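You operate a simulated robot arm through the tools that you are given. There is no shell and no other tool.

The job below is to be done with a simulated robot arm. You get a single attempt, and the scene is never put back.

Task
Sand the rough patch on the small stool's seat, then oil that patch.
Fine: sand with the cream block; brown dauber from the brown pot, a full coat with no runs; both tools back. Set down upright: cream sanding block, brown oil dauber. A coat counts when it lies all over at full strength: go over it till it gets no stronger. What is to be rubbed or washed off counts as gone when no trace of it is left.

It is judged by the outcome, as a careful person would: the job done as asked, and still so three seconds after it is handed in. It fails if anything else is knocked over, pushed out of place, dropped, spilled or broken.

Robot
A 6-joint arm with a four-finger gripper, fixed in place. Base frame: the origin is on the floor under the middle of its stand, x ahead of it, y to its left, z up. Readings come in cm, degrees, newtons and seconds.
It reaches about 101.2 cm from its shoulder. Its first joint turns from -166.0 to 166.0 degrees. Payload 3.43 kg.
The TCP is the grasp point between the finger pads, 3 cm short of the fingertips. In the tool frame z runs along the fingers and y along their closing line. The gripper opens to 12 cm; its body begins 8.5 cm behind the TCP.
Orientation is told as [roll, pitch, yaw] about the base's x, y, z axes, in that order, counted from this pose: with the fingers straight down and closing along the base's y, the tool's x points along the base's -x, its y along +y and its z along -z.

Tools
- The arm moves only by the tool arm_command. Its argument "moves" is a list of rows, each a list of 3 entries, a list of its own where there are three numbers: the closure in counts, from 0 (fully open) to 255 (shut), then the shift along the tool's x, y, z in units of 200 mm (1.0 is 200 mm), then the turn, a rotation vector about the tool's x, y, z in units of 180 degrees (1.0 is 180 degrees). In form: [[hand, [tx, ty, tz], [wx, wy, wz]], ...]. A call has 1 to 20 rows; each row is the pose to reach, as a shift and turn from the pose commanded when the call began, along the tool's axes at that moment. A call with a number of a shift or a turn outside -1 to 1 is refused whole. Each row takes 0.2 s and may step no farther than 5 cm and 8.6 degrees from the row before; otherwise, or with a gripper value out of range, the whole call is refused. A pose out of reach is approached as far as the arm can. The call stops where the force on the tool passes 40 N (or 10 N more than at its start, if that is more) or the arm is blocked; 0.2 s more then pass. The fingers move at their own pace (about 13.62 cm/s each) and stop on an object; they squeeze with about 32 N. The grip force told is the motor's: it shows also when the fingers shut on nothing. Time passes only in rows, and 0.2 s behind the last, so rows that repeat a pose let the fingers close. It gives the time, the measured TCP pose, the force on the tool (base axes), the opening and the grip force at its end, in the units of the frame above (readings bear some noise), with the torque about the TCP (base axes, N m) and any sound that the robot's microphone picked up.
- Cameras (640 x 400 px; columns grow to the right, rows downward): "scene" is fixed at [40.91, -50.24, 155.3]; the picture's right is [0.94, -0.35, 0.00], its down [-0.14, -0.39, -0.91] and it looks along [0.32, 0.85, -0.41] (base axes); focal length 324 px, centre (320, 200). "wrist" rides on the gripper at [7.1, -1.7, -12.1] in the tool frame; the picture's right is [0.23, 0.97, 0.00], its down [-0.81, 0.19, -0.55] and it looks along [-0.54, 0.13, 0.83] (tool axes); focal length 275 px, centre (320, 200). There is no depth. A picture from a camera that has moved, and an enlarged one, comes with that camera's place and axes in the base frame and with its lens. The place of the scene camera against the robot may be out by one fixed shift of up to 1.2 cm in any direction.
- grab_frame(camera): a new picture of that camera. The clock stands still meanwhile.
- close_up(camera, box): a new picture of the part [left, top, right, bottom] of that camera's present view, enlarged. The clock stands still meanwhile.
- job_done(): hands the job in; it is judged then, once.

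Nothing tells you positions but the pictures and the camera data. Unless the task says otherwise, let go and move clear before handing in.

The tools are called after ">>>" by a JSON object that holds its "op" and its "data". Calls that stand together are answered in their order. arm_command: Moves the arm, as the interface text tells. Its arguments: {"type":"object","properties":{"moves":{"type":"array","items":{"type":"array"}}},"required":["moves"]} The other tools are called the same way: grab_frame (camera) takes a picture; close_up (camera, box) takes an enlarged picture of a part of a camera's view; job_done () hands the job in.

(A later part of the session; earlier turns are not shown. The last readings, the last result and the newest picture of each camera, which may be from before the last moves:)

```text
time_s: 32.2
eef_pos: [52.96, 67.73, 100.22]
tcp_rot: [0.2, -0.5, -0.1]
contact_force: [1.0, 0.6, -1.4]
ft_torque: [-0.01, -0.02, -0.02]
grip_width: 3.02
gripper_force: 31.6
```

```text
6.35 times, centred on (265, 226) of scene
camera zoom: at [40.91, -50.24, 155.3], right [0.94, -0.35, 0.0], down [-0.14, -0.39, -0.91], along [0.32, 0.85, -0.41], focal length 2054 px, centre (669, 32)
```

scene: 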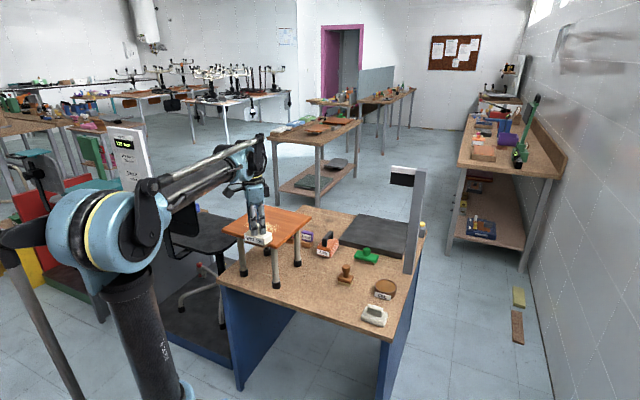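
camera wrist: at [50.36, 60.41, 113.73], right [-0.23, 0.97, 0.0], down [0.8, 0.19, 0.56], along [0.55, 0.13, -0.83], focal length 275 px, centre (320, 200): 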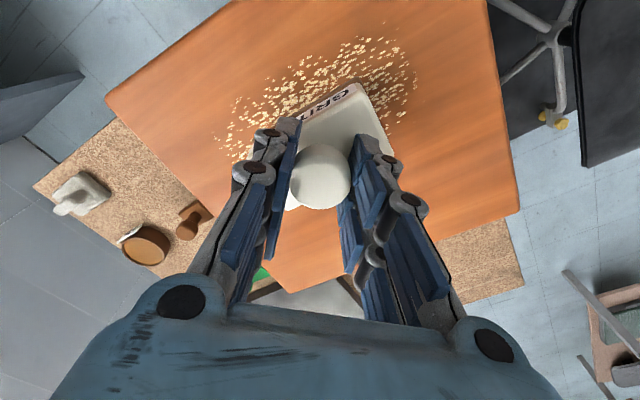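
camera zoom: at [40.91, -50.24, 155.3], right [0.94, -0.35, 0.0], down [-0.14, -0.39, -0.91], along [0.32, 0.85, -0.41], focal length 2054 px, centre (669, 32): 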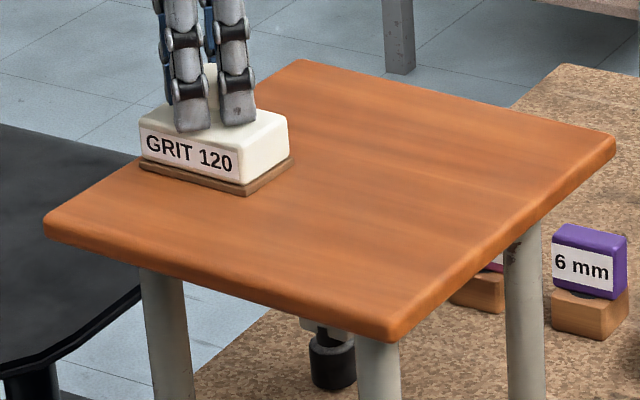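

Most of the patch is gone already. Contact was lost near the far end, so I'll press down slightly again and go over that end and the sides.

>>> {"op": "arm_command", "data": {"moves": [[255, [0, 0, 0.004], [0, 0, 0]], [255, [0, 0, 0.008], [0, 0, 0]], [255, [0, 0, 0.008], [0, 0, 0]]]}}

>>> {"op": "grab_frame", "data": {"camera": "wrist"}}

```text
time_s: 33.0
eef_pos: [52.9, 67.65, 100.1]
tcp_rot: [0.1, -0.5, 0.0]
contact_force: [2.3, 5.7, 23.3]
ft_torque: [0.15, 0.0, 0.06]
grip_width: 3.0
gripper_force: 32.5
```

```text
taken
camera wrist: at [45.76, 65.77, 112.08], right [-0.23, 0.97, 0.0], down [0.81, 0.19, 0.56], along [0.55, 0.13, -0.83], focal length 275 px, centre (320, 200)
```

wrist: 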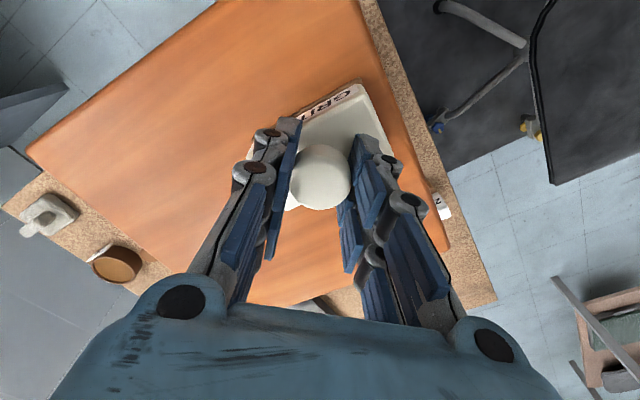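

Contact is 23 N again. I'll go over the near side of the patch from end to end, easing the height slightly along the way.

>>> {"op": "arm_command", "data": {"moves": [[255, [0.045, -0.0397, 0], [0, 0, 0]], [255, [0.0863, -0.076, 0], [0, 0, 0]], [255, [0.0466, -0.121, -0.001], [0, 0, 0]], [255, [0.0069, -0.166, -0.002], [0, 0, 0]], [255, [-0.0327, -0.211, -0.004], [0, 0, 0]], [255, [-0.0723, -0.256, -0.005], [0, 0, 0]], [255, [-0.112, -0.301, -0.006], [0, 0, 0]], [255, [-0.1517, -0.346, -0.008], [0, 0, 0]], [255, [-0.1913, -0.391, -0.008], [0, 0, 0]], [255, [-0.231, -0.436, -0.008], [0, 0, 0]], [255, [-0.2706, -0.481, -0.008], [0, 0, 0]], [255, [-0.3103, -0.526, -0.008], [0, 0, 0]], [255, [-0.35, -0.571, -0.008], [0, 0, 0]], [255, [-0.3764, -0.601, -0.008], [0, 0, 0]]]}}

>>> {"op": "close_up", "data": {"camera": "scene", "box": [215, 195, 315, 258]}}

```text
time_s: 33.3
eef_pos: [51.64, 67.56, 100.81]
tcp_rot: [0.2, -1.3, 0.0]
contact_force: [2.6, 0.6, -2.9]
ft_torque: [-0.02, 0.21, 0.0]
grip_width: 3.02
gripper_force: 32.2
stopped in row 1: the force on the tool passed its limit at 41 N (the readings are from after the stop); the commanded pose is now the measured one
```

```text
6.35 times, centred on (265, 226) of scene
camera zoom: at [40.91, -50.24, 155.3], right [0.94, -0.35, 0.0], down [-0.14, -0.39, -0.91], along [0.32, 0.85, -0.41], focal length 2054 px, centre (669, 32)
```

zoom: 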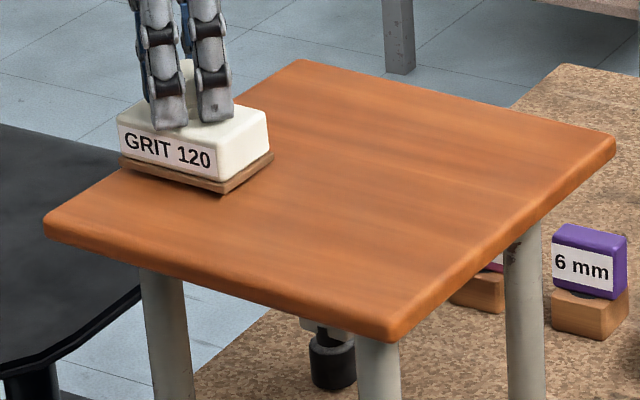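

The stroke stopped on the force limit and the block is hovering just above the seat. The visible wood looks clean, so I'll lift and inspect the whole seat before doing more.

>>> {"op": "arm_command", "data": {"moves": [[255, [0, 0, -0.05], [0, 0.0036, 0]], [255, [0, 0, -0.2], [0, 0.0036, 0]], [255, [0, -0.2, -0.3], [0, 0.0036, 0]], [255, [0, -0.4, -0.4], [0, 0.0036, 0]], [255, [0, -0.6, -0.4], [0, 0.0036, 0]], [255, [-0.05, -0.8, -0.4], [0, 0.0036, 0]], [255, [-0.1, -1.0, -0.4], [0, 0.0036, 0]], [255, [-0.1, -1.0, -0.4], [0, 0.0036, 0]], [255, [-0.1, -1.0, -0.4], [0, 0.0036, 0]]]}}

>>> {"op": "grab_frame", "data": {"camera": "wrist"}}

>>> {"op": "close_up", "data": {"camera": "scene", "box": [215, 195, 315, 258]}}

```text
time_s: 35.3
eef_pos: [53.4, 47.49, 108.92]
tcp_rot: [0.3, -0.6, 0.0]
contact_force: [-0.1, -0.2, -0.8]
ft_torque: [-0.02, 0.02, 0.01]
grip_width: 3.01
gripper_force: 32.1
```

```text
taken
camera wrist: at [45.99, 45.63, 120.87], right [-0.23, 0.97, 0.0], down [0.8, 0.19, 0.56], along [0.55, 0.13, -0.83], focal length 275 px, centre (320, 200)
```

wrist: 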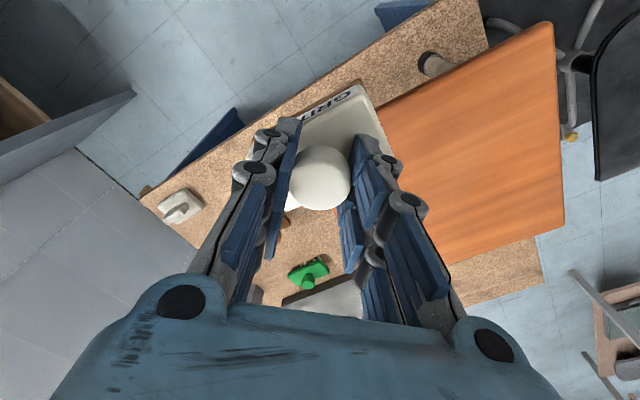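

```text
6.35 times, centred on (265, 226) of scene
camera zoom: at [40.91, -50.24, 155.3], right [0.94, -0.35, 0.0], down [-0.14, -0.39, -0.91], along [0.32, 0.85, -0.41], focal length 2054 px, centre (669, 32)
```

zoom: 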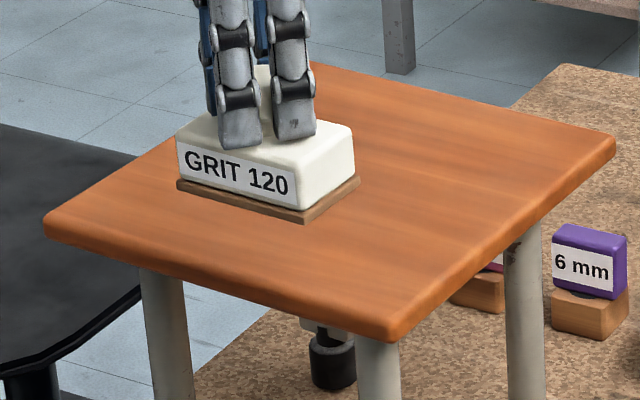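

The seat looks clean from here. I'll move to the earlier viewpoint for an unobstructed close-up of the whole patch area.

>>> {"op": "arm_command", "data": {"moves": [[255, [-0.03, -0.2, 0], [0, 0, 0]], [255, [-0.06, -0.4, 0], [0, 0, 0]], [255, [-0.1, -0.6, 0], [0, 0, 0]], [255, [-0.2, -0.75, 0], [0, 0, 0]], [255, [-0.2, -0.75, 0], [0, 0, 0]], [255, [-0.2, -0.75, 0], [0, 0, 0]]]}}

>>> {"op": "close_up", "data": {"camera": "wrist", "box": [400, 20, 640, 220]}}

>>> {"op": "close_up", "data": {"camera": "scene", "box": [215, 195, 315, 258]}}

>>> {"op": "close_up", "data": {"camera": "scene", "box": [235, 205, 285, 240]}}

```text
time_s: 36.7
eef_pos: [57.44, 32.28, 108.53]
tcp_rot: [0.3, -0.6, 0.0]
contact_force: [0.7, -1.0, -0.3]
ft_torque: [0.04, 0.03, 0.01]
grip_width: 3.01
gripper_force: 31.9
```

```text
2.00 times, centred on (520, 120) of wrist
camera zoom: at [50.15, 30.38, 120.45], right [-0.23, 0.97, 0.0], down [0.8, 0.19, 0.56], along [0.55, 0.13, -0.83], focal length 551 px, centre (-80, 360)
```

zoom: 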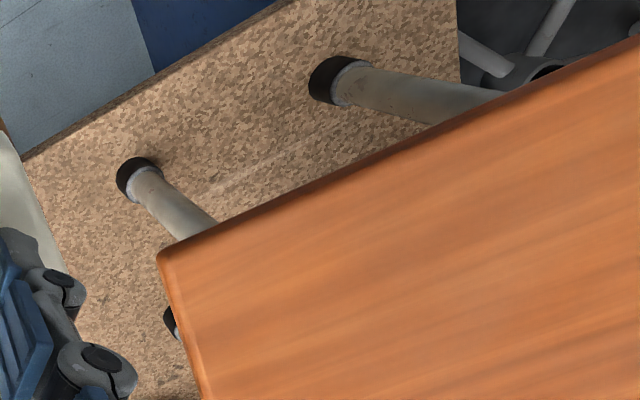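

```text
6.35 times, centred on (265, 226) of scene
camera zoom: at [40.91, -50.24, 155.3], right [0.94, -0.35, 0.0], down [-0.14, -0.39, -0.91], along [0.32, 0.85, -0.41], focal length 2054 px, centre (669, 32)
```

zoom: 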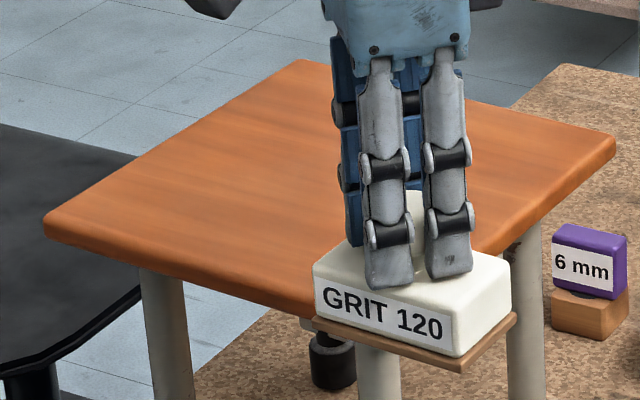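

```text
11.43 times, centred on (260, 222) of scene
camera zoom: at [40.91, -50.24, 155.3], right [0.94, -0.35, 0.0], down [-0.14, -0.39, -0.91], along [0.32, 0.85, -0.41], focal length 3697 px, centre (1006, -57)
```

zoom: 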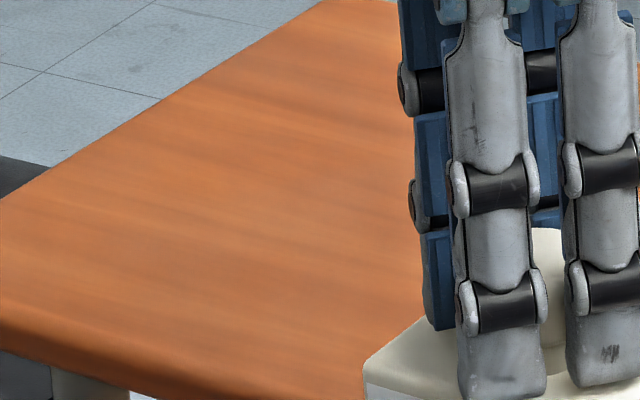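

No specks are visible. Since the sander is still in hand, I'll take one more high-zoom look from the viewpoint that showed the patch best.

>>> {"op": "arm_command", "data": {"moves": [[255, [0.08, 0.12, 0], [0, 0, 0]], [255, [0.2, 0.25, 0], [0, 0, 0]], [255, [0.2, 0.25, 0], [0, 0, 0]], [255, [0.2, 0.25, 0], [0, 0, 0]]]}}

>>> {"op": "close_up", "data": {"camera": "wrist", "box": [460, 110, 580, 220]}}

>>> {"op": "close_up", "data": {"camera": "wrist", "box": [540, 80, 640, 200]}}

>>> {"op": "close_up", "data": {"camera": "wrist", "box": [400, 50, 640, 250]}}

```text
time_s: 37.7
eef_pos: [53.53, 37.23, 108.62]
tcp_rot: [0.3, -0.5, 0.1]
contact_force: [0.6, -0.2, -1.4]
ft_torque: [-0.03, 0.0, -0.02]
grip_width: 3.01
gripper_force: 31.9
```

```text
3.64 times, centred on (520, 165) of wrist
camera zoom: at [46.3, 35.53, 120.52], right [-0.23, 0.97, 0.0], down [0.8, 0.19, 0.56], along [0.55, 0.13, -0.83], focal length 1001 px, centre (-407, 327)
```

zoom: 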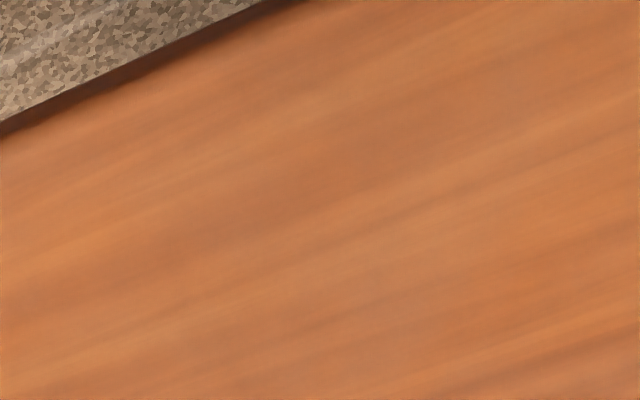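

```text
3.33 times, centred on (590, 140) of wrist
camera zoom: at [46.3, 35.53, 120.52], right [-0.23, 0.97, 0.0], down [0.8, 0.19, 0.56], along [0.55, 0.13, -0.83], focal length 918 px, centre (-580, 400)
```

zoom: 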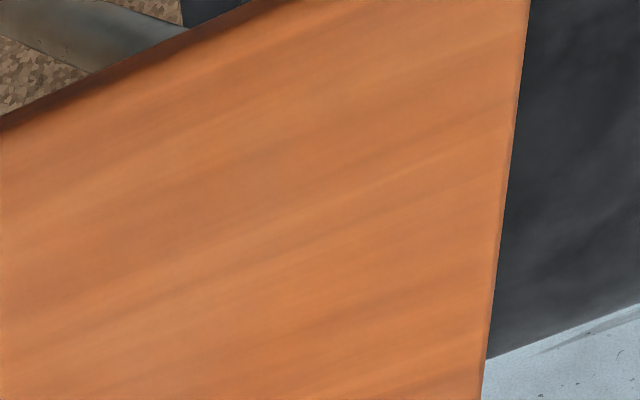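

```text
2.00 times, centred on (520, 150) of wrist
camera zoom: at [46.3, 35.53, 120.52], right [-0.23, 0.97, 0.0], down [0.8, 0.19, 0.56], along [0.55, 0.13, -0.83], focal length 551 px, centre (-80, 300)
```

zoom: 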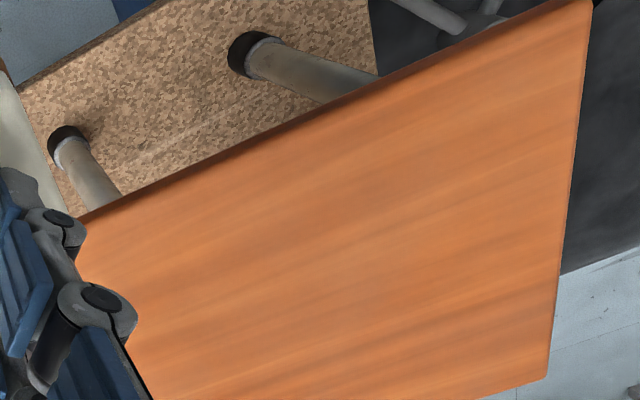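

Everything visible is clean. While I still hold the block, I'll make one extra pass along each side of the patch so that no faint residue remains at the edges.

>>> {"op": "arm_command", "data": {"moves": [[255, [0.02, 0.2, 0], [0, 0, 0]], [255, [0.04, 0.42, 0], [0.001, 0, 0]], [255, [0.06, 0.64, 0], [0.001, 0, 0]], [255, [0.08, 0.86, 0], [0.001, 0, 0]], [255, [0.09, 1.0, 0], [0.001, 0, 0]], [255, [0.09, 1.0, 0], [0.001, 0, 0]]]}}

>>> {"op": "arm_command", "data": {"moves": [[255, [0, 0.2, 0], [0, 0, 0]], [255, [0, 0.42, 0.1], [0, 0, 0]], [255, [0, 0.42, 0.25], [0, 0, 0]], [255, [0, 0.42, 0.35], [0, 0, 0]], [255, [0, 0.42, 0.35], [0, 0, 0]], [255, [0, 0.42, 0.35], [0, 0, 0]]]}}

```text
time_s: 39.1
eef_pos: [51.64, 57.74, 108.94]
tcp_rot: [0.1, -0.6, 0.0]
contact_force: [1.1, -0.4, -1.5]
ft_torque: [-0.01, 0.03, 0.01]
grip_width: 3.01
gripper_force: 32.0
```

```text
time_s: 40.5
eef_pos: [51.75, 65.76, 101.82]
tcp_rot: [0.1, -0.6, -0.1]
contact_force: [0.3, -0.5, -1.6]
ft_torque: [0.0, -0.02, 0.0]
grip_width: 2.98
gripper_force: 32.1
```

>>> {"op": "arm_command", "data": {"moves": [[255, [0, 0, 0.02], [0, 0, 0]], [255, [0, 0, 0.04], [0, 0, 0]], [255, [0, 0, 0.06], [0, 0, 0]], [255, [0, 0, 0.07], [0, 0, 0]], [255, [0, 0, 0.075], [0, 0, 0]], [255, [0, 0, 0.08], [0, 0, 0]], [255, [0, 0, 0.08], [0, 0, 0]], [255, [0, 0, 0.08], [0, 0, 0]]]}}

```text
time_s: 42.3
eef_pos: [51.78, 65.82, 100.16]
tcp_rot: [0.1, -0.6, 0.1]
contact_force: [-0.1, 0.4, -1.3]
ft_torque: [0.03, -0.03, 0.04]
grip_width: 3.03
gripper_force: 32.3
```

>>> {"op": "arm_command", "data": {"moves": [[255, [0, 0, 0.003], [0, 0, 0]], [255, [0, 0, 0.006], [0, 0, 0]], [255, [0, 0, 0.006], [0, 0, 0]]]}}

```text
time_s: 43.1
eef_pos: [51.67, 65.82, 100.09]
tcp_rot: [0.1, -0.7, 0.0]
contact_force: [1.5, 1.8, 6.7]
ft_torque: [0.24, 0.3, -0.09]
grip_width: 2.99
gripper_force: 31.5
```

Light contact of about 8 N. I'll stroke along the near side.

>>> {"op": "arm_command", "data": {"moves": [[255, [-0.0331, -0.0375, 0.001], [0, 0, 0]], [255, [-0.0661, -0.075, 0.001], [0, 0, 0]], [255, [-0.0992, -0.1125, 0.001], [0, 0, 0]], [255, [-0.1322, -0.15, 0.001], [0, 0, 0]], [255, [-0.1653, -0.1875, 0.001], [0, 0, 0]], [255, [-0.1983, -0.225, 0.001], [0, 0, 0]]]}}

```text
time_s: 44.5
eef_pos: [55.76, 61.35, 100.11]
tcp_rot: [0.2, -0.7, 0.0]
contact_force: [-0.4, -0.1, -0.5]
ft_torque: [-0.03, -0.01, -0.03]
grip_width: 2.99
gripper_force: 32.1
```

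>>> {"op": "arm_command", "data": {"moves": [[255, [0, 0, 0.003], [0, 0, 0]], [255, [0, 0, 0.005], [0, 0, 0]], [255, [0, 0, 0.005], [0, 0, 0]]]}}

```text
time_s: 45.3
eef_pos: [55.83, 61.25, 100.09]
tcp_rot: [0.0, -0.7, 0.1]
contact_force: [5.4, -0.2, 17.9]
ft_torque: [0.02, 0.26, 0.02]
grip_width: 2.97
gripper_force: 31.9
```

>>> {"op": "arm_command", "data": {"moves": [[255, [-0.0331, -0.0375, 0], [0, 0, 0]], [255, [-0.0661, -0.075, 0], [0, 0, 0]], [255, [-0.0992, -0.1125, 0], [0, 0, 0]], [255, [-0.1322, -0.15, 0], [0, 0, 0]], [255, [-0.1653, -0.1875, 0], [0, 0, 0]], [255, [-0.1983, -0.225, 0], [0, 0, 0]]]}}

```text
time_s: 46.6
eef_pos: [57.85, 57.64, 100.76]
tcp_rot: [0.1, -1.4, 0.2]
contact_force: [2.6, 1.1, -2.7]
ft_torque: [-0.05, 0.18, -0.02]
grip_width: 2.98
gripper_force: 31.6
stopped in row 6: the force on the tool passed its limit at 42 N (the readings are from after the stop); the commanded pose is now the measured one
```

That pass ran until the force limit near the end of the patch, and the near side is covered. I'll lift slightly, re-level and set up for the far side.

>>> {"op": "arm_command", "data": {"moves": [[255, [0, 0, -0.03], [0, 0.0044, 0]], [255, [-0.12, 0.03, -0.05], [0, 0.0044, 0]], [255, [-0.2725, 0.08, -0.05], [0, 0.0044, 0]], [255, [-0.2725, 0.08, -0.05], [0, 0.0044, 0]], [255, [-0.2725, 0.08, -0.05], [0, 0.0044, 0]]]}}

>>> {"op": "close_up", "data": {"camera": "scene", "box": [215, 195, 315, 258]}}

```text
time_s: 47.8
eef_pos: [63.24, 59.11, 101.88]
tcp_rot: [0.2, -0.6, 0.1]
contact_force: [0.0, -0.1, -2.1]
ft_torque: [0.0, -0.02, -0.01]
grip_width: 3.01
gripper_force: 31.9
```

```text
6.35 times, centred on (265, 226) of scene
camera zoom: at [40.91, -50.24, 155.3], right [0.94, -0.35, 0.0], down [-0.14, -0.39, -0.91], along [0.32, 0.85, -0.41], focal length 2054 px, centre (669, 32)
```

zoom: 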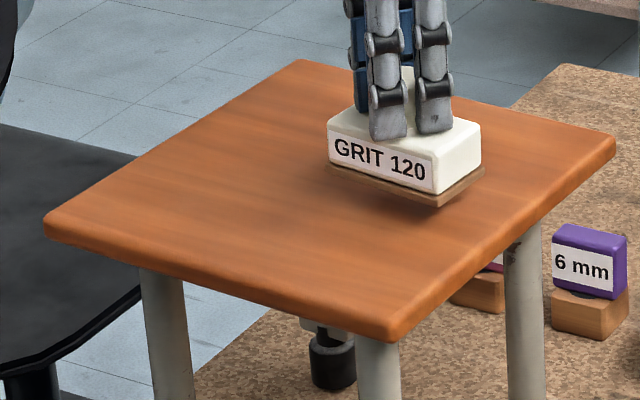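

>>> {"op": "arm_command", "data": {"moves": [[255, [0, 0, 0.02], [0, 0, 0]], [255, [0, 0, 0.04], [0, 0, 0]], [255, [0, 0, 0.06], [0, 0, 0]], [255, [0, 0, 0.07], [0, 0, 0]], [255, [0, 0, 0.078], [0, 0, 0]], [255, [0, 0, 0.083], [0, 0, 0]], [255, [0, 0, 0.086], [0, 0, 0]], [255, [0, 0, 0.086], [0, 0, 0]]]}}

```text
time_s: 49.6
eef_pos: [63.25, 59.05, 100.05]
tcp_rot: [0.2, -0.6, 0.1]
contact_force: [0.6, -1.0, -0.8]
ft_torque: [-0.03, -0.06, 0.03]
grip_width: 2.99
gripper_force: 32.3
```

>>> {"op": "arm_command", "data": {"moves": [[255, [0, 0, 0.003], [0, 0, 0]], [255, [0, 0, 0.006], [0, 0, 0]], [255, [0, 0, 0.009], [0, 0, 0]], [255, [0, 0, 0.009], [0, 0, 0]]]}}

```text
time_s: 50.6
eef_pos: [63.21, 59.14, 99.88]
tcp_rot: [0.2, -0.6, 0.0]
contact_force: [-2.1, 3.8, 15.2]
ft_torque: [-0.09, -0.6, 0.1]
grip_width: 2.98
gripper_force: 32.2
```

Contact is 15 N but on the +x edge of the block. I'll trim the pitch a little, then stroke along the far side.

>>> {"op": "arm_command", "data": {"moves": [[255, [0, 0, 0], [0, -0.001, 0]], [255, [0, 0, 0], [0, -0.0017, 0]], [255, [0, 0, 0.002], [0, -0.0017, 0]]]}}

```text
time_s: 51.4
eef_pos: [63.2, 59.11, 99.96]
tcp_rot: [0.1, -0.9, 0.0]
contact_force: [-5.1, 0.1, 10.9]
ft_torque: [-0.18, 0.05, -0.07]
grip_width: 2.95
gripper_force: 32.5
```

>>> {"op": "arm_command", "data": {"moves": [[255, [0.0331, 0.0375, 0], [0, 0, 0]], [255, [0.0661, 0.075, 0], [0, 0, 0]], [255, [0.0992, 0.1125, 0], [0, 0, 0]], [255, [0.1322, 0.15, 0], [0, 0, 0]], [255, [0.1653, 0.1875, 0], [0, 0, 0]], [255, [0.1983, 0.225, 0], [0, 0, 0]]]}}

```text
time_s: 52.8
eef_pos: [59.43, 63.49, 99.94]
tcp_rot: [0.3, -0.9, 0.0]
contact_force: [7.6, -9.6, 25.5]
ft_torque: [-0.26, -0.16, 0.11]
grip_width: 2.96
gripper_force: 31.8
```

>>> {"op": "arm_command", "data": {"moves": [[255, [0.0331, 0.0375, -0.003], [0, 0, 0]], [255, [0.0661, 0.075, -0.003], [0, 0, 0]], [255, [0.0992, 0.1125, -0.003], [0, 0, 0]], [255, [0.1322, 0.15, -0.003], [0, 0, 0]], [255, [0.1653, 0.1875, -0.003], [0, 0, 0]], [255, [0.1983, 0.225, -0.003], [0, 0, 0]], [255, [0.2314, 0.2625, -0.003], [0, 0, 0]]]}}

>>> {"op": "close_up", "data": {"camera": "scene", "box": [215, 195, 315, 258]}}

```text
time_s: 54.4
eef_pos: [54.58, 68.91, 99.87]
tcp_rot: [0.2, -0.8, 0.0]
contact_force: [5.7, -6.2, 20.9]
ft_torque: [-0.44, -0.58, 0.04]
grip_width: 2.96
gripper_force: 32.0
```

```text
6.35 times, centred on (265, 226) of scene
camera zoom: at [40.91, -50.24, 155.3], right [0.94, -0.35, 0.0], down [-0.14, -0.39, -0.91], along [0.32, 0.85, -0.41], focal length 2054 px, centre (669, 32)
```

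zoom: 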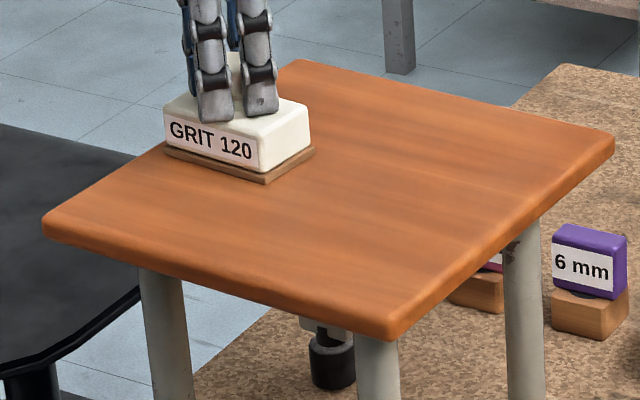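

The far side is done too. I'll lift off and carry the block back towards its place.

>>> {"op": "arm_command", "data": {"moves": [[255, [0, 0, -0.05], [0, 0.001, 0]], [255, [0, 0, -0.2], [0, 0.001, 0]], [255, [0, 0, -0.4], [0, 0.001, 0]], [255, [0, -0.1, -0.5], [0, 0.001, 0]], [255, [0, -0.32, -0.5], [0, 0.001, 0]], [255, [0, -0.54, -0.5], [0, 0.001, 0]], [255, [0, -0.76, -0.5], [0, 0.001, 0]], [255, [0, -0.98, -0.5], [0, 0.001, 0]], [255, [0, -1.0, -0.5], [0, 0.001, 0]], [255, [0, -1.0, -0.5], [0, 0.001, 0]]]}}

>>> {"op": "arm_command", "data": {"moves": [[255, [-0.1, -0.2, 0], [0, 0, 0]], [255, [-0.25, -0.36, 0], [0, 0, 0]], [255, [-0.42, -0.5, 0], [0, 0, 0]], [255, [-0.62, -0.53, 0], [0, 0, 0]], [255, [-0.82, -0.53, 0], [0, 0, 0]], [255, [-0.95, -0.53, 0], [0, 0, 0]], [255, [-0.95, -0.53, 0], [0, 0, 0]], [255, [-0.95, -0.53, 0], [0, 0, 0]]]}}

>>> {"op": "grab_frame", "data": {"camera": "wrist"}}

>>> {"op": "close_up", "data": {"camera": "scene", "box": [215, 195, 315, 258]}}

```text
time_s: 56.6
eef_pos: [54.49, 48.97, 109.65]
tcp_rot: [0.2, -0.6, 0.1]
contact_force: [-0.1, 0.2, -1.6]
ft_torque: [-0.05, 0.01, -0.03]
grip_width: 2.99
gripper_force: 32.1
```

```text
time_s: 58.4
eef_pos: [73.67, 38.27, 109.93]
tcp_rot: [0.2, -0.7, 0.0]
contact_force: [0.0, -0.3, -1.9]
ft_torque: [-0.04, 0.01, -0.01]
grip_width: 2.95
gripper_force: 32.2
```

```text
taken
camera wrist: at [66.43, 36.39, 121.86], right [-0.23, 0.97, 0.0], down [0.8, 0.19, 0.56], along [0.55, 0.13, -0.83], focal length 275 px, centre (320, 200)
```

wrist: 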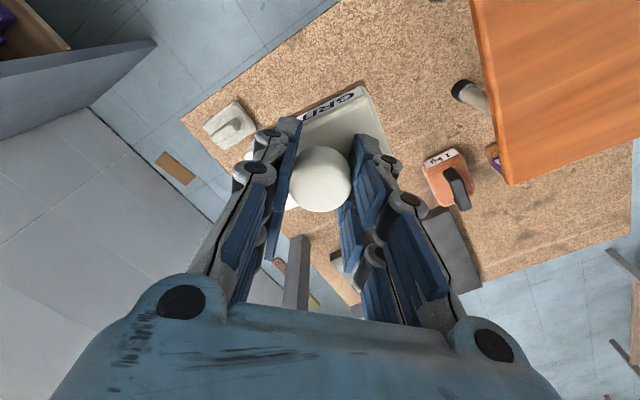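

```text
6.35 times, centred on (265, 226) of scene
camera zoom: at [40.91, -50.24, 155.3], right [0.94, -0.35, 0.0], down [-0.14, -0.39, -0.91], along [0.32, 0.85, -0.41], focal length 2054 px, centre (669, 32)
```

zoom: 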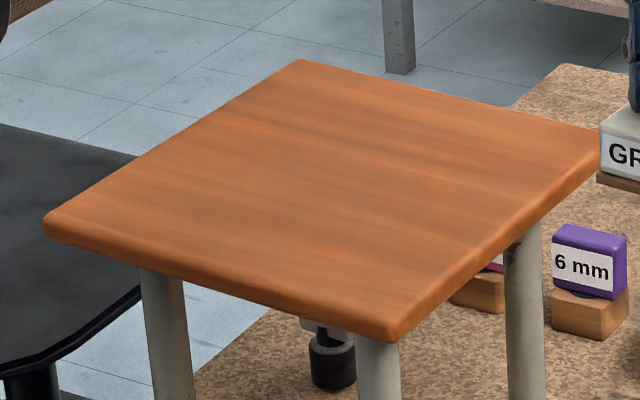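

The seat is clean and the stool has not moved. The block is above its old spot at (73.6, 38.3), so I'll lower it.

>>> {"op": "arm_command", "data": {"moves": [[255, [0, 0, 0.2], [0, 0, 0]], [255, [0, 0, 0.42], [0, 0, 0]], [255, [0, 0, 0.64], [0, 0, 0]], [255, [0, 0, 0.86], [0, 0, 0]], [255, [0, 0, 1.0], [0, 0, 0]], [255, [0, 0, 1.0], [0, 0, 0]]]}}

>>> {"op": "arm_command", "data": {"moves": [[255, [0, 0, 0.18], [0, 0, 0]], [255, [0, 0, 0.36], [0, 0, 0]], [255, [0, 0, 0.5], [0, 0, 0]], [255, [0, 0, 0.56], [0, 0, 0]], [255, [0, 0, 0.56], [0, 0, 0]], [255, [0, 0, 0.56], [0, 0, 0]]]}}

>>> {"op": "close_up", "data": {"camera": "scene", "box": [280, 240, 380, 320]}}

```text
time_s: 59.8
eef_pos: [73.81, 38.39, 89.8]
tcp_rot: [0.2, -0.7, -0.1]
contact_force: [0.5, 0.5, -1.6]
ft_torque: [0.0, -0.01, 0.0]
grip_width: 2.98
gripper_force: 32.4
```

```text
time_s: 61.2
eef_pos: [73.97, 38.22, 78.77]
tcp_rot: [0.2, -0.6, 0.0]
contact_force: [-0.6, 0.4, -2.2]
ft_torque: [0.01, -0.04, -0.01]
grip_width: 2.99
gripper_force: 32.4
```

```text
5.00 times, centred on (330, 280) of scene
camera zoom: at [40.91, -50.24, 155.3], right [0.94, -0.35, 0.0], down [-0.14, -0.39, -0.91], along [0.32, 0.85, -0.41], focal length 1617 px, centre (270, -200)
```

zoom: 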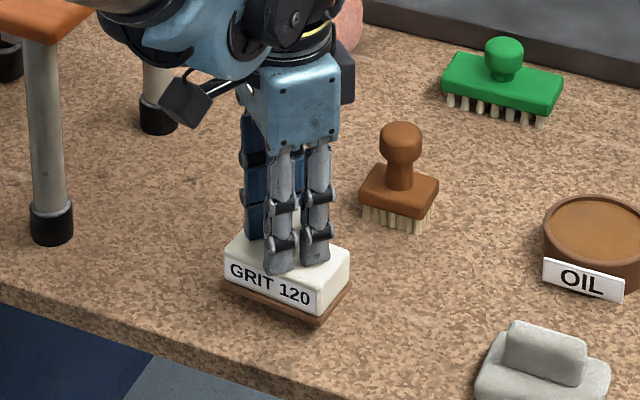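

>>> {"op": "arm_command", "data": {"moves": [[255, [0.0175, 0, 0.03], [0, 0, 0]], [255, [0.0175, 0, 0.055], [0, 0, 0]], [255, [0.0175, 0, 0.065], [0, 0, 0]], [255, [0.0175, 0, 0.073], [0, 0, 0]], [255, [0.0175, 0, 0.079], [0, 0, 0]], [255, [0.0175, 0, 0.079], [0, 0, 0]]]}}

```text
time_s: 62.6
eef_pos: [73.45, 38.33, 77.22]
tcp_rot: [0.3, -0.7, 0.0]
contact_force: [-0.6, -0.2, -1.1]
ft_torque: [0.0, -0.02, -0.02]
grip_width: 2.96
gripper_force: 31.7
```

>>> {"op": "arm_command", "data": {"moves": [[255, [0, 0, 0.004], [0, 0, 0]], [255, [0, 0, 0.008], [0, 0, 0]], [255, [0, 0, 0.011], [0, 0, 0]], [255, [0, 0, 0.011], [0, 0, 0]]]}}

```text
time_s: 63.6
eef_pos: [73.51, 38.27, 76.96]
tcp_rot: [0.2, -0.7, -0.1]
contact_force: [0.4, -0.6, -1.3]
ft_torque: [0.0, -0.04, -0.01]
grip_width: 2.95
gripper_force: 32.0
```

>>> {"op": "arm_command", "data": {"moves": [[255, [0, 0, 0.004], [0, 0, 0]], [255, [0, 0, 0.008], [0, 0, 0]], [255, [0, 0, 0.008], [0, 0, 0]]]}}

```text
time_s: 64.4
eef_pos: [73.55, 38.39, 76.9]
tcp_rot: [0.3, -0.7, -0.1]
contact_force: [0.1, 0.2, -1.0]
ft_torque: [0.03, 0.0, 0.02]
grip_width: 2.96
gripper_force: 31.8
```

>>> {"op": "arm_command", "data": {"moves": [[255, [0, 0, 0.004], [0, 0, 0]], [255, [0, 0, 0.008], [0, 0, 0]], [255, [0, 0, 0.008], [0, 0, 0]]]}}

>>> {"op": "close_up", "data": {"camera": "scene", "box": [290, 260, 350, 310]}}

```text
time_s: 65.2
eef_pos: [73.38, 38.36, 76.6]
tcp_rot: [0.2, -0.7, -0.1]
contact_force: [-2.7, 4.5, 13.9]
ft_torque: [0.02, 0.07, 0.02]
grip_width: 2.96
gripper_force: 31.7
```

```text
8.00 times, centred on (320, 285) of scene
camera zoom: at [40.91, -50.24, 155.3], right [0.94, -0.35, 0.0], down [-0.14, -0.39, -0.91], along [0.32, 0.85, -0.41], focal length 2588 px, centre (320, -480)
```

zoom: 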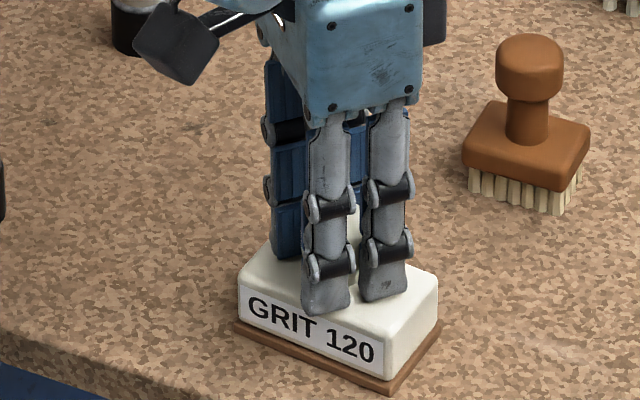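

The block is resting on the table with 14 N. I'll ease that off a little and open the fingers.

>>> {"op": "arm_command", "data": {"moves": [[255, [0, 0, -0.003], [0, 0, 0]], [255, [0, 0, -0.003], [0, 0, 0]], [180, [0, 0, -0.003], [0, 0, 0]], [120, [0, 0, -0.003], [0, 0, 0]], [60, [0, 0, -0.003], [0, 0, 0]], [0, [0, 0, -0.003], [0, 0, 0]], [0, [0, 0, -0.003], [0, 0, 0]], [0, [0, 0, -0.003], [0, 0, 0]]]}}

>>> {"op": "grab_frame", "data": {"camera": "wrist"}}

>>> {"op": "close_up", "data": {"camera": "scene", "box": [280, 240, 380, 320]}}

```text
time_s: 67.0
eef_pos: [73.6, 38.43, 76.68]
tcp_rot: [0.2, -0.7, 0.1]
contact_force: [0.6, 0.2, 0.1]
ft_torque: [-0.01, 0.01, 0.0]
grip_width: 12.0
gripper_force: 0.0
```

```text
taken
camera wrist: at [66.28, 36.55, 88.69], right [-0.23, 0.97, 0.0], down [0.8, 0.19, 0.56], along [0.55, 0.13, -0.83], focal length 275 px, centre (320, 200)
```

wrist: 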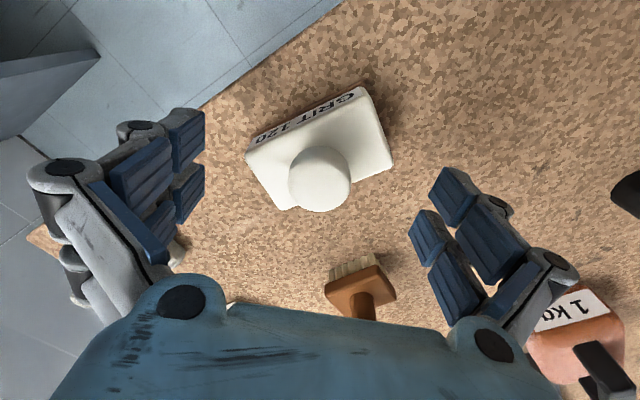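

```text
5.00 times, centred on (330, 280) of scene
camera zoom: at [40.91, -50.24, 155.3], right [0.94, -0.35, 0.0], down [-0.14, -0.39, -0.91], along [0.32, 0.85, -0.41], focal length 1617 px, centre (270, -200)
```

zoom: 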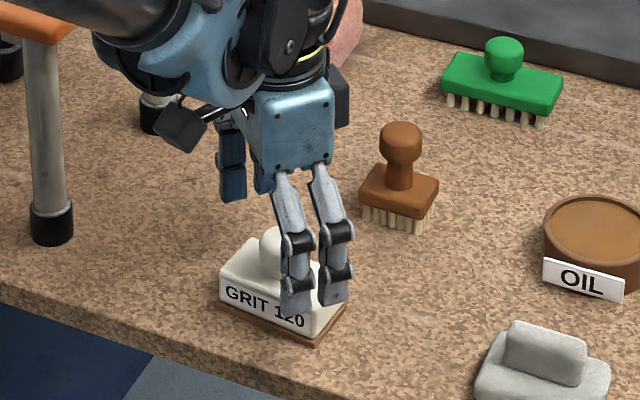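

The sander stands upright back in its place. I'll rise and look at the brown dauber from two positions to fix its place and height.

>>> {"op": "arm_command", "data": {"moves": [[0, [0, 0, -0.1], [0, 0, 0]], [0, [0, 0, -0.3], [0, 0, 0]], [0, [0, 0, -0.5], [0, 0, 0]], [0, [0, 0, -0.7], [0, 0, 0]], [0, [-0.1, -0.1, -0.8], [0, 0, 0]], [0, [-0.2, -0.2, -0.8], [0, 0, 0]], [0, [-0.2, -0.2, -0.8], [0, 0, 0]], [0, [-0.2, -0.2, -0.8], [0, 0, 0]]]}}

>>> {"op": "close_up", "data": {"camera": "wrist", "box": [220, 120, 420, 280]}}

>>> {"op": "grab_frame", "data": {"camera": "wrist"}}

>>> {"op": "arm_command", "data": {"moves": [[0, [0, 0.15, -0.05], [0, 0, 0]], [0, [0, 0.35, -0.1], [0, 0, 0]], [0, [0, 0.55, -0.1], [0, 0, 0]], [0, [0, 0.7, -0.1], [0, 0, 0]], [0, [0, 0.7, -0.1], [0, 0, 0]], [0, [0, 0.7, -0.1], [0, 0, 0]]]}}

>>> {"op": "close_up", "data": {"camera": "wrist", "box": [160, 80, 360, 260]}}

>>> {"op": "grab_frame", "data": {"camera": "wrist"}}

```text
time_s: 68.8
eef_pos: [77.2, 34.51, 93.06]
tcp_rot: [0.2, -0.6, 0.0]
contact_force: [0.0, -0.3, 0.0]
ft_torque: [-0.03, -0.03, 0.02]
grip_width: 12.02
gripper_force: 0.1
```

```text
2.50 times, centred on (320, 200) of wrist
camera zoom: at [69.95, 32.68, 104.89], right [-0.23, 0.97, 0.0], down [0.8, 0.19, 0.56], along [0.55, 0.13, -0.83], focal length 688 px, centre (320, 200)
```

zoom: 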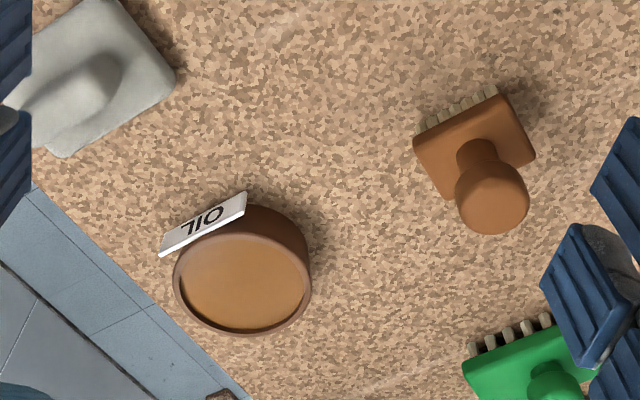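

```text
taken
camera wrist: at [69.95, 32.68, 104.89], right [-0.23, 0.97, 0.0], down [0.8, 0.19, 0.56], along [0.55, 0.13, -0.83], focal length 275 px, centre (320, 200)
```

wrist: 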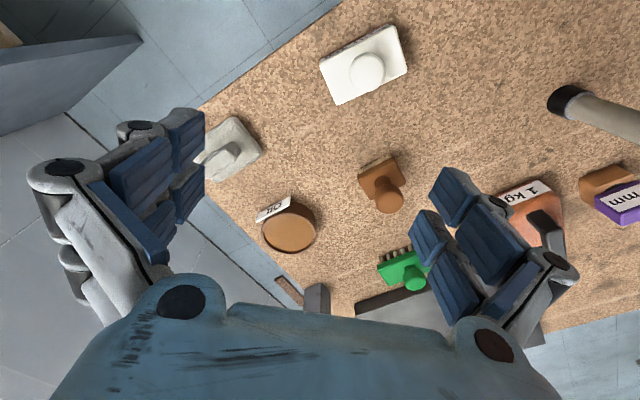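

```text
time_s: 70.2
eef_pos: [77.27, 48.25, 95.05]
tcp_rot: [0.2, -0.7, -0.1]
contact_force: [0.5, -0.1, 0.0]
ft_torque: [-0.03, -0.04, 0.02]
grip_width: 12.0
gripper_force: 0.0
```

```text
2.22 times, centred on (260, 170) of wrist
camera zoom: at [69.87, 46.29, 106.97], right [-0.23, 0.97, 0.0], down [0.8, 0.19, 0.56], along [0.55, 0.13, -0.83], focal length 612 px, centre (453, 267)
```

zoom: 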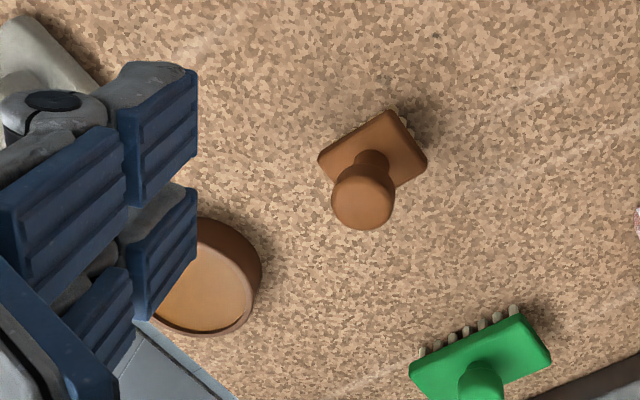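

```text
taken
camera wrist: at [69.87, 46.29, 106.97], right [-0.23, 0.97, 0.0], down [0.8, 0.19, 0.56], along [0.55, 0.13, -0.83], focal length 275 px, centre (320, 200)
```

wrist: 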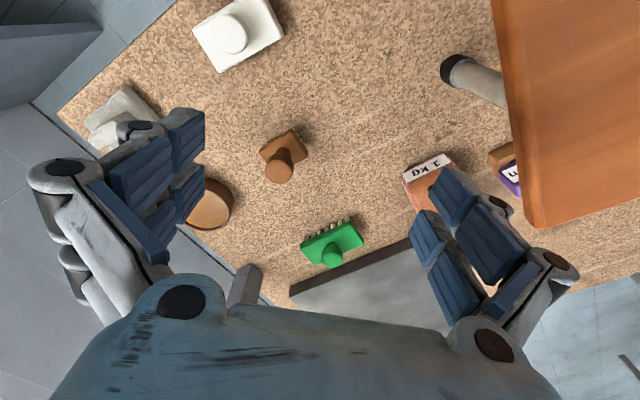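

Both views agree: the dauber's knob is at (86.1, 45.1, 77.4), its base plate top is at z ≈ 72.5, and the pot's rim is centred near (97.4, 34.4) at z ≈ 73.5. I'll check the post and sign near the pot for clearance before going further out.

>>> {"op": "close_up", "data": {"camera": "scene", "box": [340, 150, 450, 300]}}

>>> {"op": "close_up", "data": {"camera": "scene", "box": [330, 250, 410, 310]}}

```text
2.67 times, centred on (395, 225) of scene
camera zoom: at [40.91, -50.24, 155.3], right [0.94, -0.35, 0.0], down [-0.14, -0.39, -0.91], along [0.32, 0.85, -0.41], focal length 863 px, centre (120, 133)
```

zoom: 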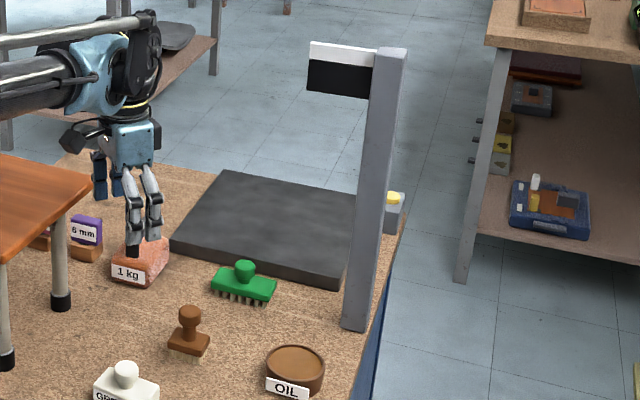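

```text
6.67 times, centred on (370, 280) of scene
camera zoom: at [40.91, -50.24, 155.3], right [0.94, -0.35, 0.0], down [-0.14, -0.39, -0.91], along [0.32, 0.85, -0.41], focal length 2157 px, centre (-13, -333)
```

zoom: 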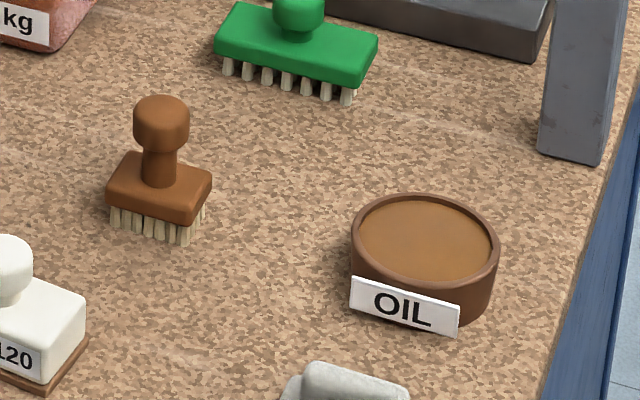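

The sign hangs on the far side of the post, away from the pot. I'll go above the dauber now and check the alignment.

>>> {"op": "arm_command", "data": {"moves": [[0, [-0.15, -0.05, 0], [0, 0, 0]], [0, [-0.3, -0.1, 0.05], [0, 0, 0]], [0, [-0.44, -0.155, 0.15], [0, 0, 0]], [0, [-0.44, -0.155, 0.35], [0, 0, 0]], [0, [-0.44, -0.155, 0.53], [0, 0, 0]], [0, [-0.44, -0.155, 0.53], [0, 0, 0]], [0, [-0.44, -0.155, 0.53], [0, 0, 0]]]}}

>>> {"op": "grab_frame", "data": {"camera": "wrist"}}

>>> {"op": "close_up", "data": {"camera": "scene", "box": [280, 200, 410, 310]}}

```text
time_s: 71.8
eef_pos: [85.97, 45.22, 84.32]
tcp_rot: [0.2, -0.7, 0.0]
contact_force: [0.2, 0.4, 0.4]
ft_torque: [0.03, -0.02, 0.02]
grip_width: 12.0
gripper_force: 0.1
```

```text
taken
camera wrist: at [78.83, 43.49, 96.24], right [-0.23, 0.97, 0.0], down [0.8, 0.19, 0.56], along [0.55, 0.13, -0.83], focal length 275 px, centre (320, 200)
```

wrist: 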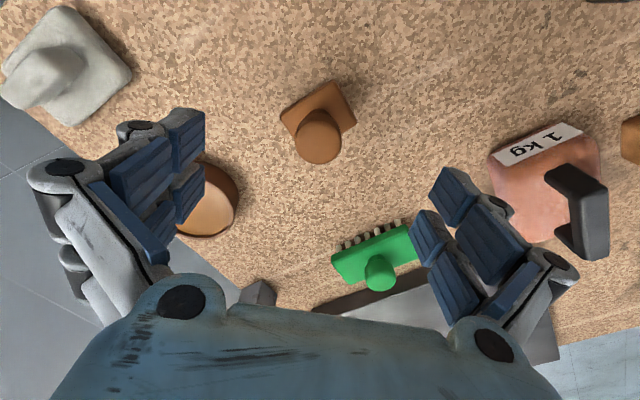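

```text
3.64 times, centred on (345, 255) of scene
camera zoom: at [40.91, -50.24, 155.3], right [0.94, -0.35, 0.0], down [-0.14, -0.39, -0.91], along [0.32, 0.85, -0.41], focal length 1176 px, centre (229, 0)
```

zoom: 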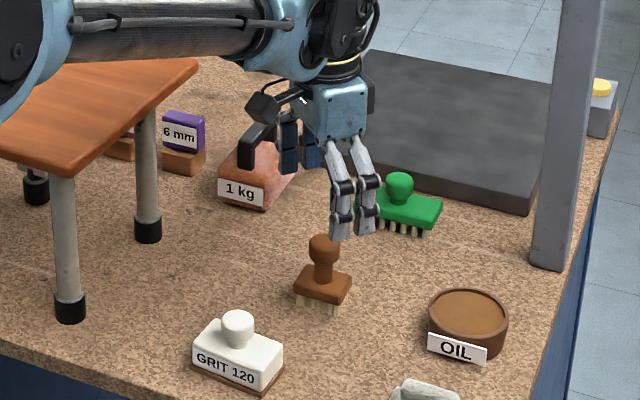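

The dauber's knob is in line at (86.1, 45.1). I'll go down to grip height, with the fingertips above its base plate.

>>> {"op": "arm_command", "data": {"moves": [[0, [0, -0.004, 0.08], [0, 0, 0]], [0, [0, -0.004, 0.17], [0, 0, 0]], [0, [0, -0.004, 0.26], [0, 0, 0]], [0, [0, -0.004, 0.32], [0, 0, 0]], [0, [0, -0.004, 0.355], [0, 0, 0]], [0, [0, -0.004, 0.355], [0, 0, 0]], [0, [0, -0.004, 0.355], [0, 0, 0]]]}}

>>> {"op": "grab_frame", "data": {"camera": "wrist"}}

>>> {"op": "close_up", "data": {"camera": "scene", "box": [310, 220, 390, 290]}}

```text
time_s: 73.4
eef_pos: [86.35, 45.16, 77.28]
tcp_rot: [0.2, -0.7, 0.1]
contact_force: [-0.1, 0.8, -0.4]
ft_torque: [0.01, -0.02, -0.03]
grip_width: 12.0
gripper_force: 0.0
```

```text
taken
camera wrist: at [79.06, 43.4, 89.12], right [-0.23, 0.97, 0.0], down [0.8, 0.19, 0.56], along [0.55, 0.13, -0.83], focal length 275 px, centre (320, 200)
```

wrist: 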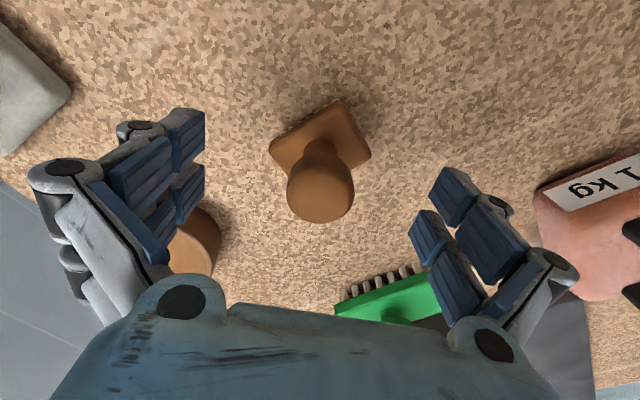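

```text
5.71 times, centred on (350, 255) of scene
camera zoom: at [40.91, -50.24, 155.3], right [0.94, -0.35, 0.0], down [-0.14, -0.39, -0.91], along [0.32, 0.85, -0.41], focal length 1848 px, centre (149, -114)
```

zoom: 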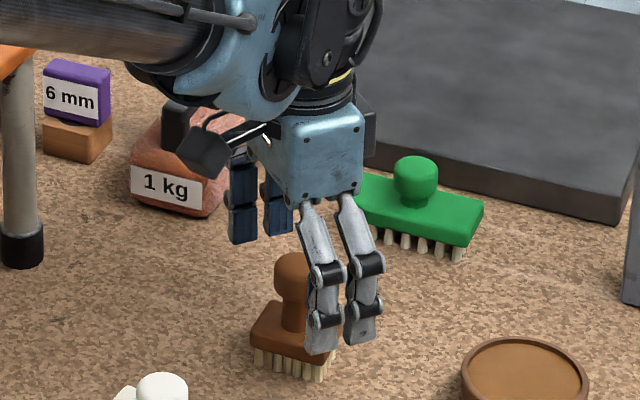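

The knob is right between the pads. I'll lower 4 mm more and close.

>>> {"op": "arm_command", "data": {"moves": [[0, [0.004, 0, 0.01], [0, 0, 0]], [0, [0.004, 0, 0.02], [0, 0, 0]], [120, [0.004, 0, 0.02], [0, 0, 0]], [180, [0.004, 0, 0.02], [0, 0, 0]], [255, [0.004, 0, 0.02], [0, 0, 0]], [255, [0.004, 0, 0.02], [0, 0, 0]], [255, [0.004, 0, 0.02], [0, 0, 0]], [255, [0.004, 0, 0.02], [0, 0, 0]]]}}

>>> {"op": "grab_frame", "data": {"camera": "wrist"}}

>>> {"op": "close_up", "data": {"camera": "scene", "box": [310, 220, 390, 290]}}

```text
time_s: 75.2
eef_pos: [86.34, 45.29, 76.88]
tcp_rot: [0.2, -0.7, -0.1]
contact_force: [0.0, 1.4, 0.4]
ft_torque: [-0.04, 0.02, 0.05]
grip_width: 2.95
gripper_force: 32.4
```

```text
taken
camera wrist: at [79.01, 43.37, 88.8], right [-0.23, 0.97, 0.0], down [0.8, 0.19, 0.56], along [0.55, 0.13, -0.83], focal length 275 px, centre (320, 200)
```

wrist: 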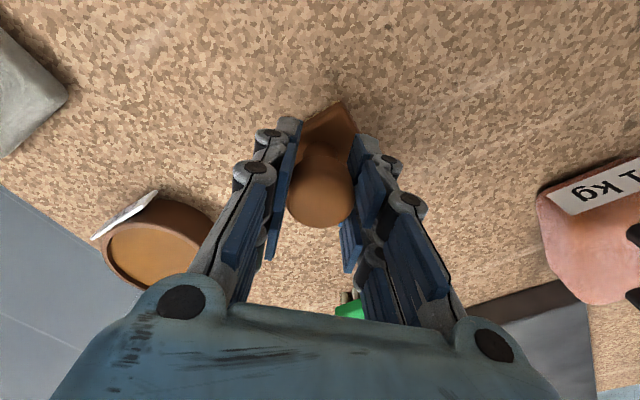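

```text
5.71 times, centred on (350, 255) of scene
camera zoom: at [40.91, -50.24, 155.3], right [0.94, -0.35, 0.0], down [-0.14, -0.39, -0.91], along [0.32, 0.85, -0.41], focal length 1848 px, centre (149, -114)
```

zoom: 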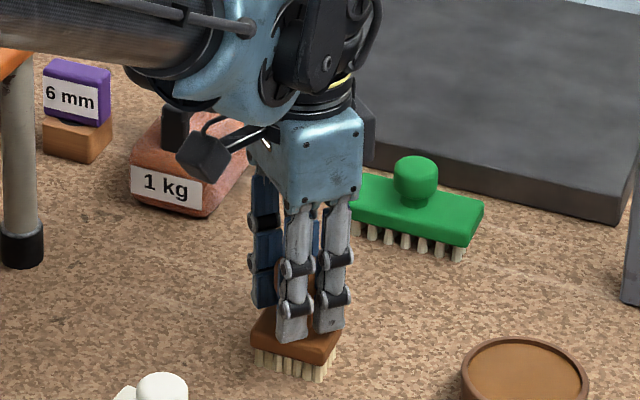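

The dauber is gripped. I'll lift it and see whether it hangs straight, then move over the pot at a safe height.

>>> {"op": "arm_command", "data": {"moves": [[255, [0, 0, -0.04], [0, 0, 0]], [255, [0, 0, -0.15], [0, 0, 0]], [255, [0, 0, -0.35], [0, 0, 0]], [255, [0, 0, -0.55], [0, 0, 0]], [255, [0, 0, -0.55], [0, 0, 0]], [255, [0, 0, -0.55], [0, 0, 0]]]}}

>>> {"op": "close_up", "data": {"camera": "scene", "box": [310, 200, 420, 300]}}

>>> {"op": "grab_frame", "data": {"camera": "wrist"}}

```text
time_s: 76.6
eef_pos: [86.12, 45.37, 87.98]
tcp_rot: [0.2, -0.6, 0.1]
contact_force: [0.0, -1.0, -0.9]
ft_torque: [-0.01, 0.0, -0.01]
grip_width: 2.96
gripper_force: 31.7
```

```text
4.00 times, centred on (365, 250) of scene
camera zoom: at [40.91, -50.24, 155.3], right [0.94, -0.35, 0.0], down [-0.14, -0.39, -0.91], along [0.32, 0.85, -0.41], focal length 1294 px, centre (140, 0)
```

zoom: 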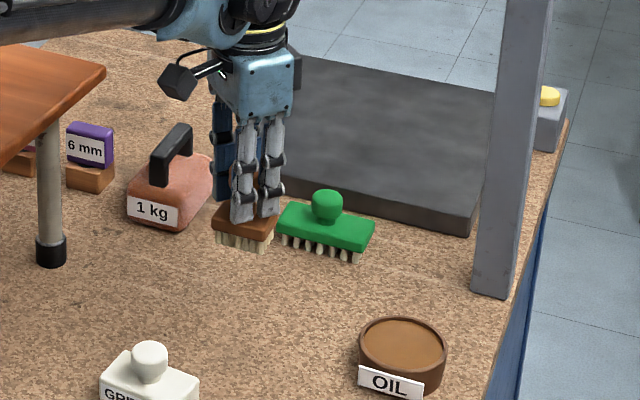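

```text
taken
camera wrist: at [78.82, 43.52, 99.97], right [-0.23, 0.97, 0.0], down [0.8, 0.19, 0.56], along [0.55, 0.13, -0.83], focal length 275 px, centre (320, 200)
```

wrist: 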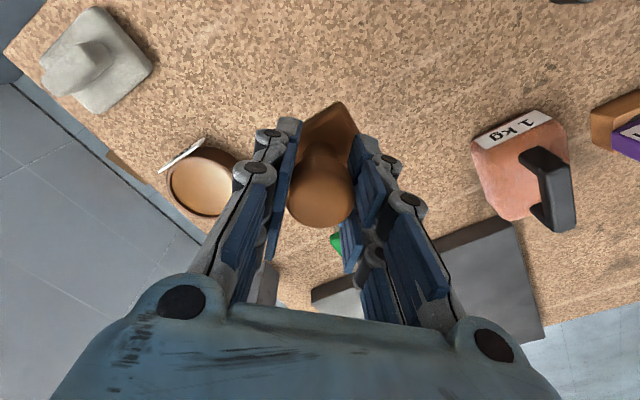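

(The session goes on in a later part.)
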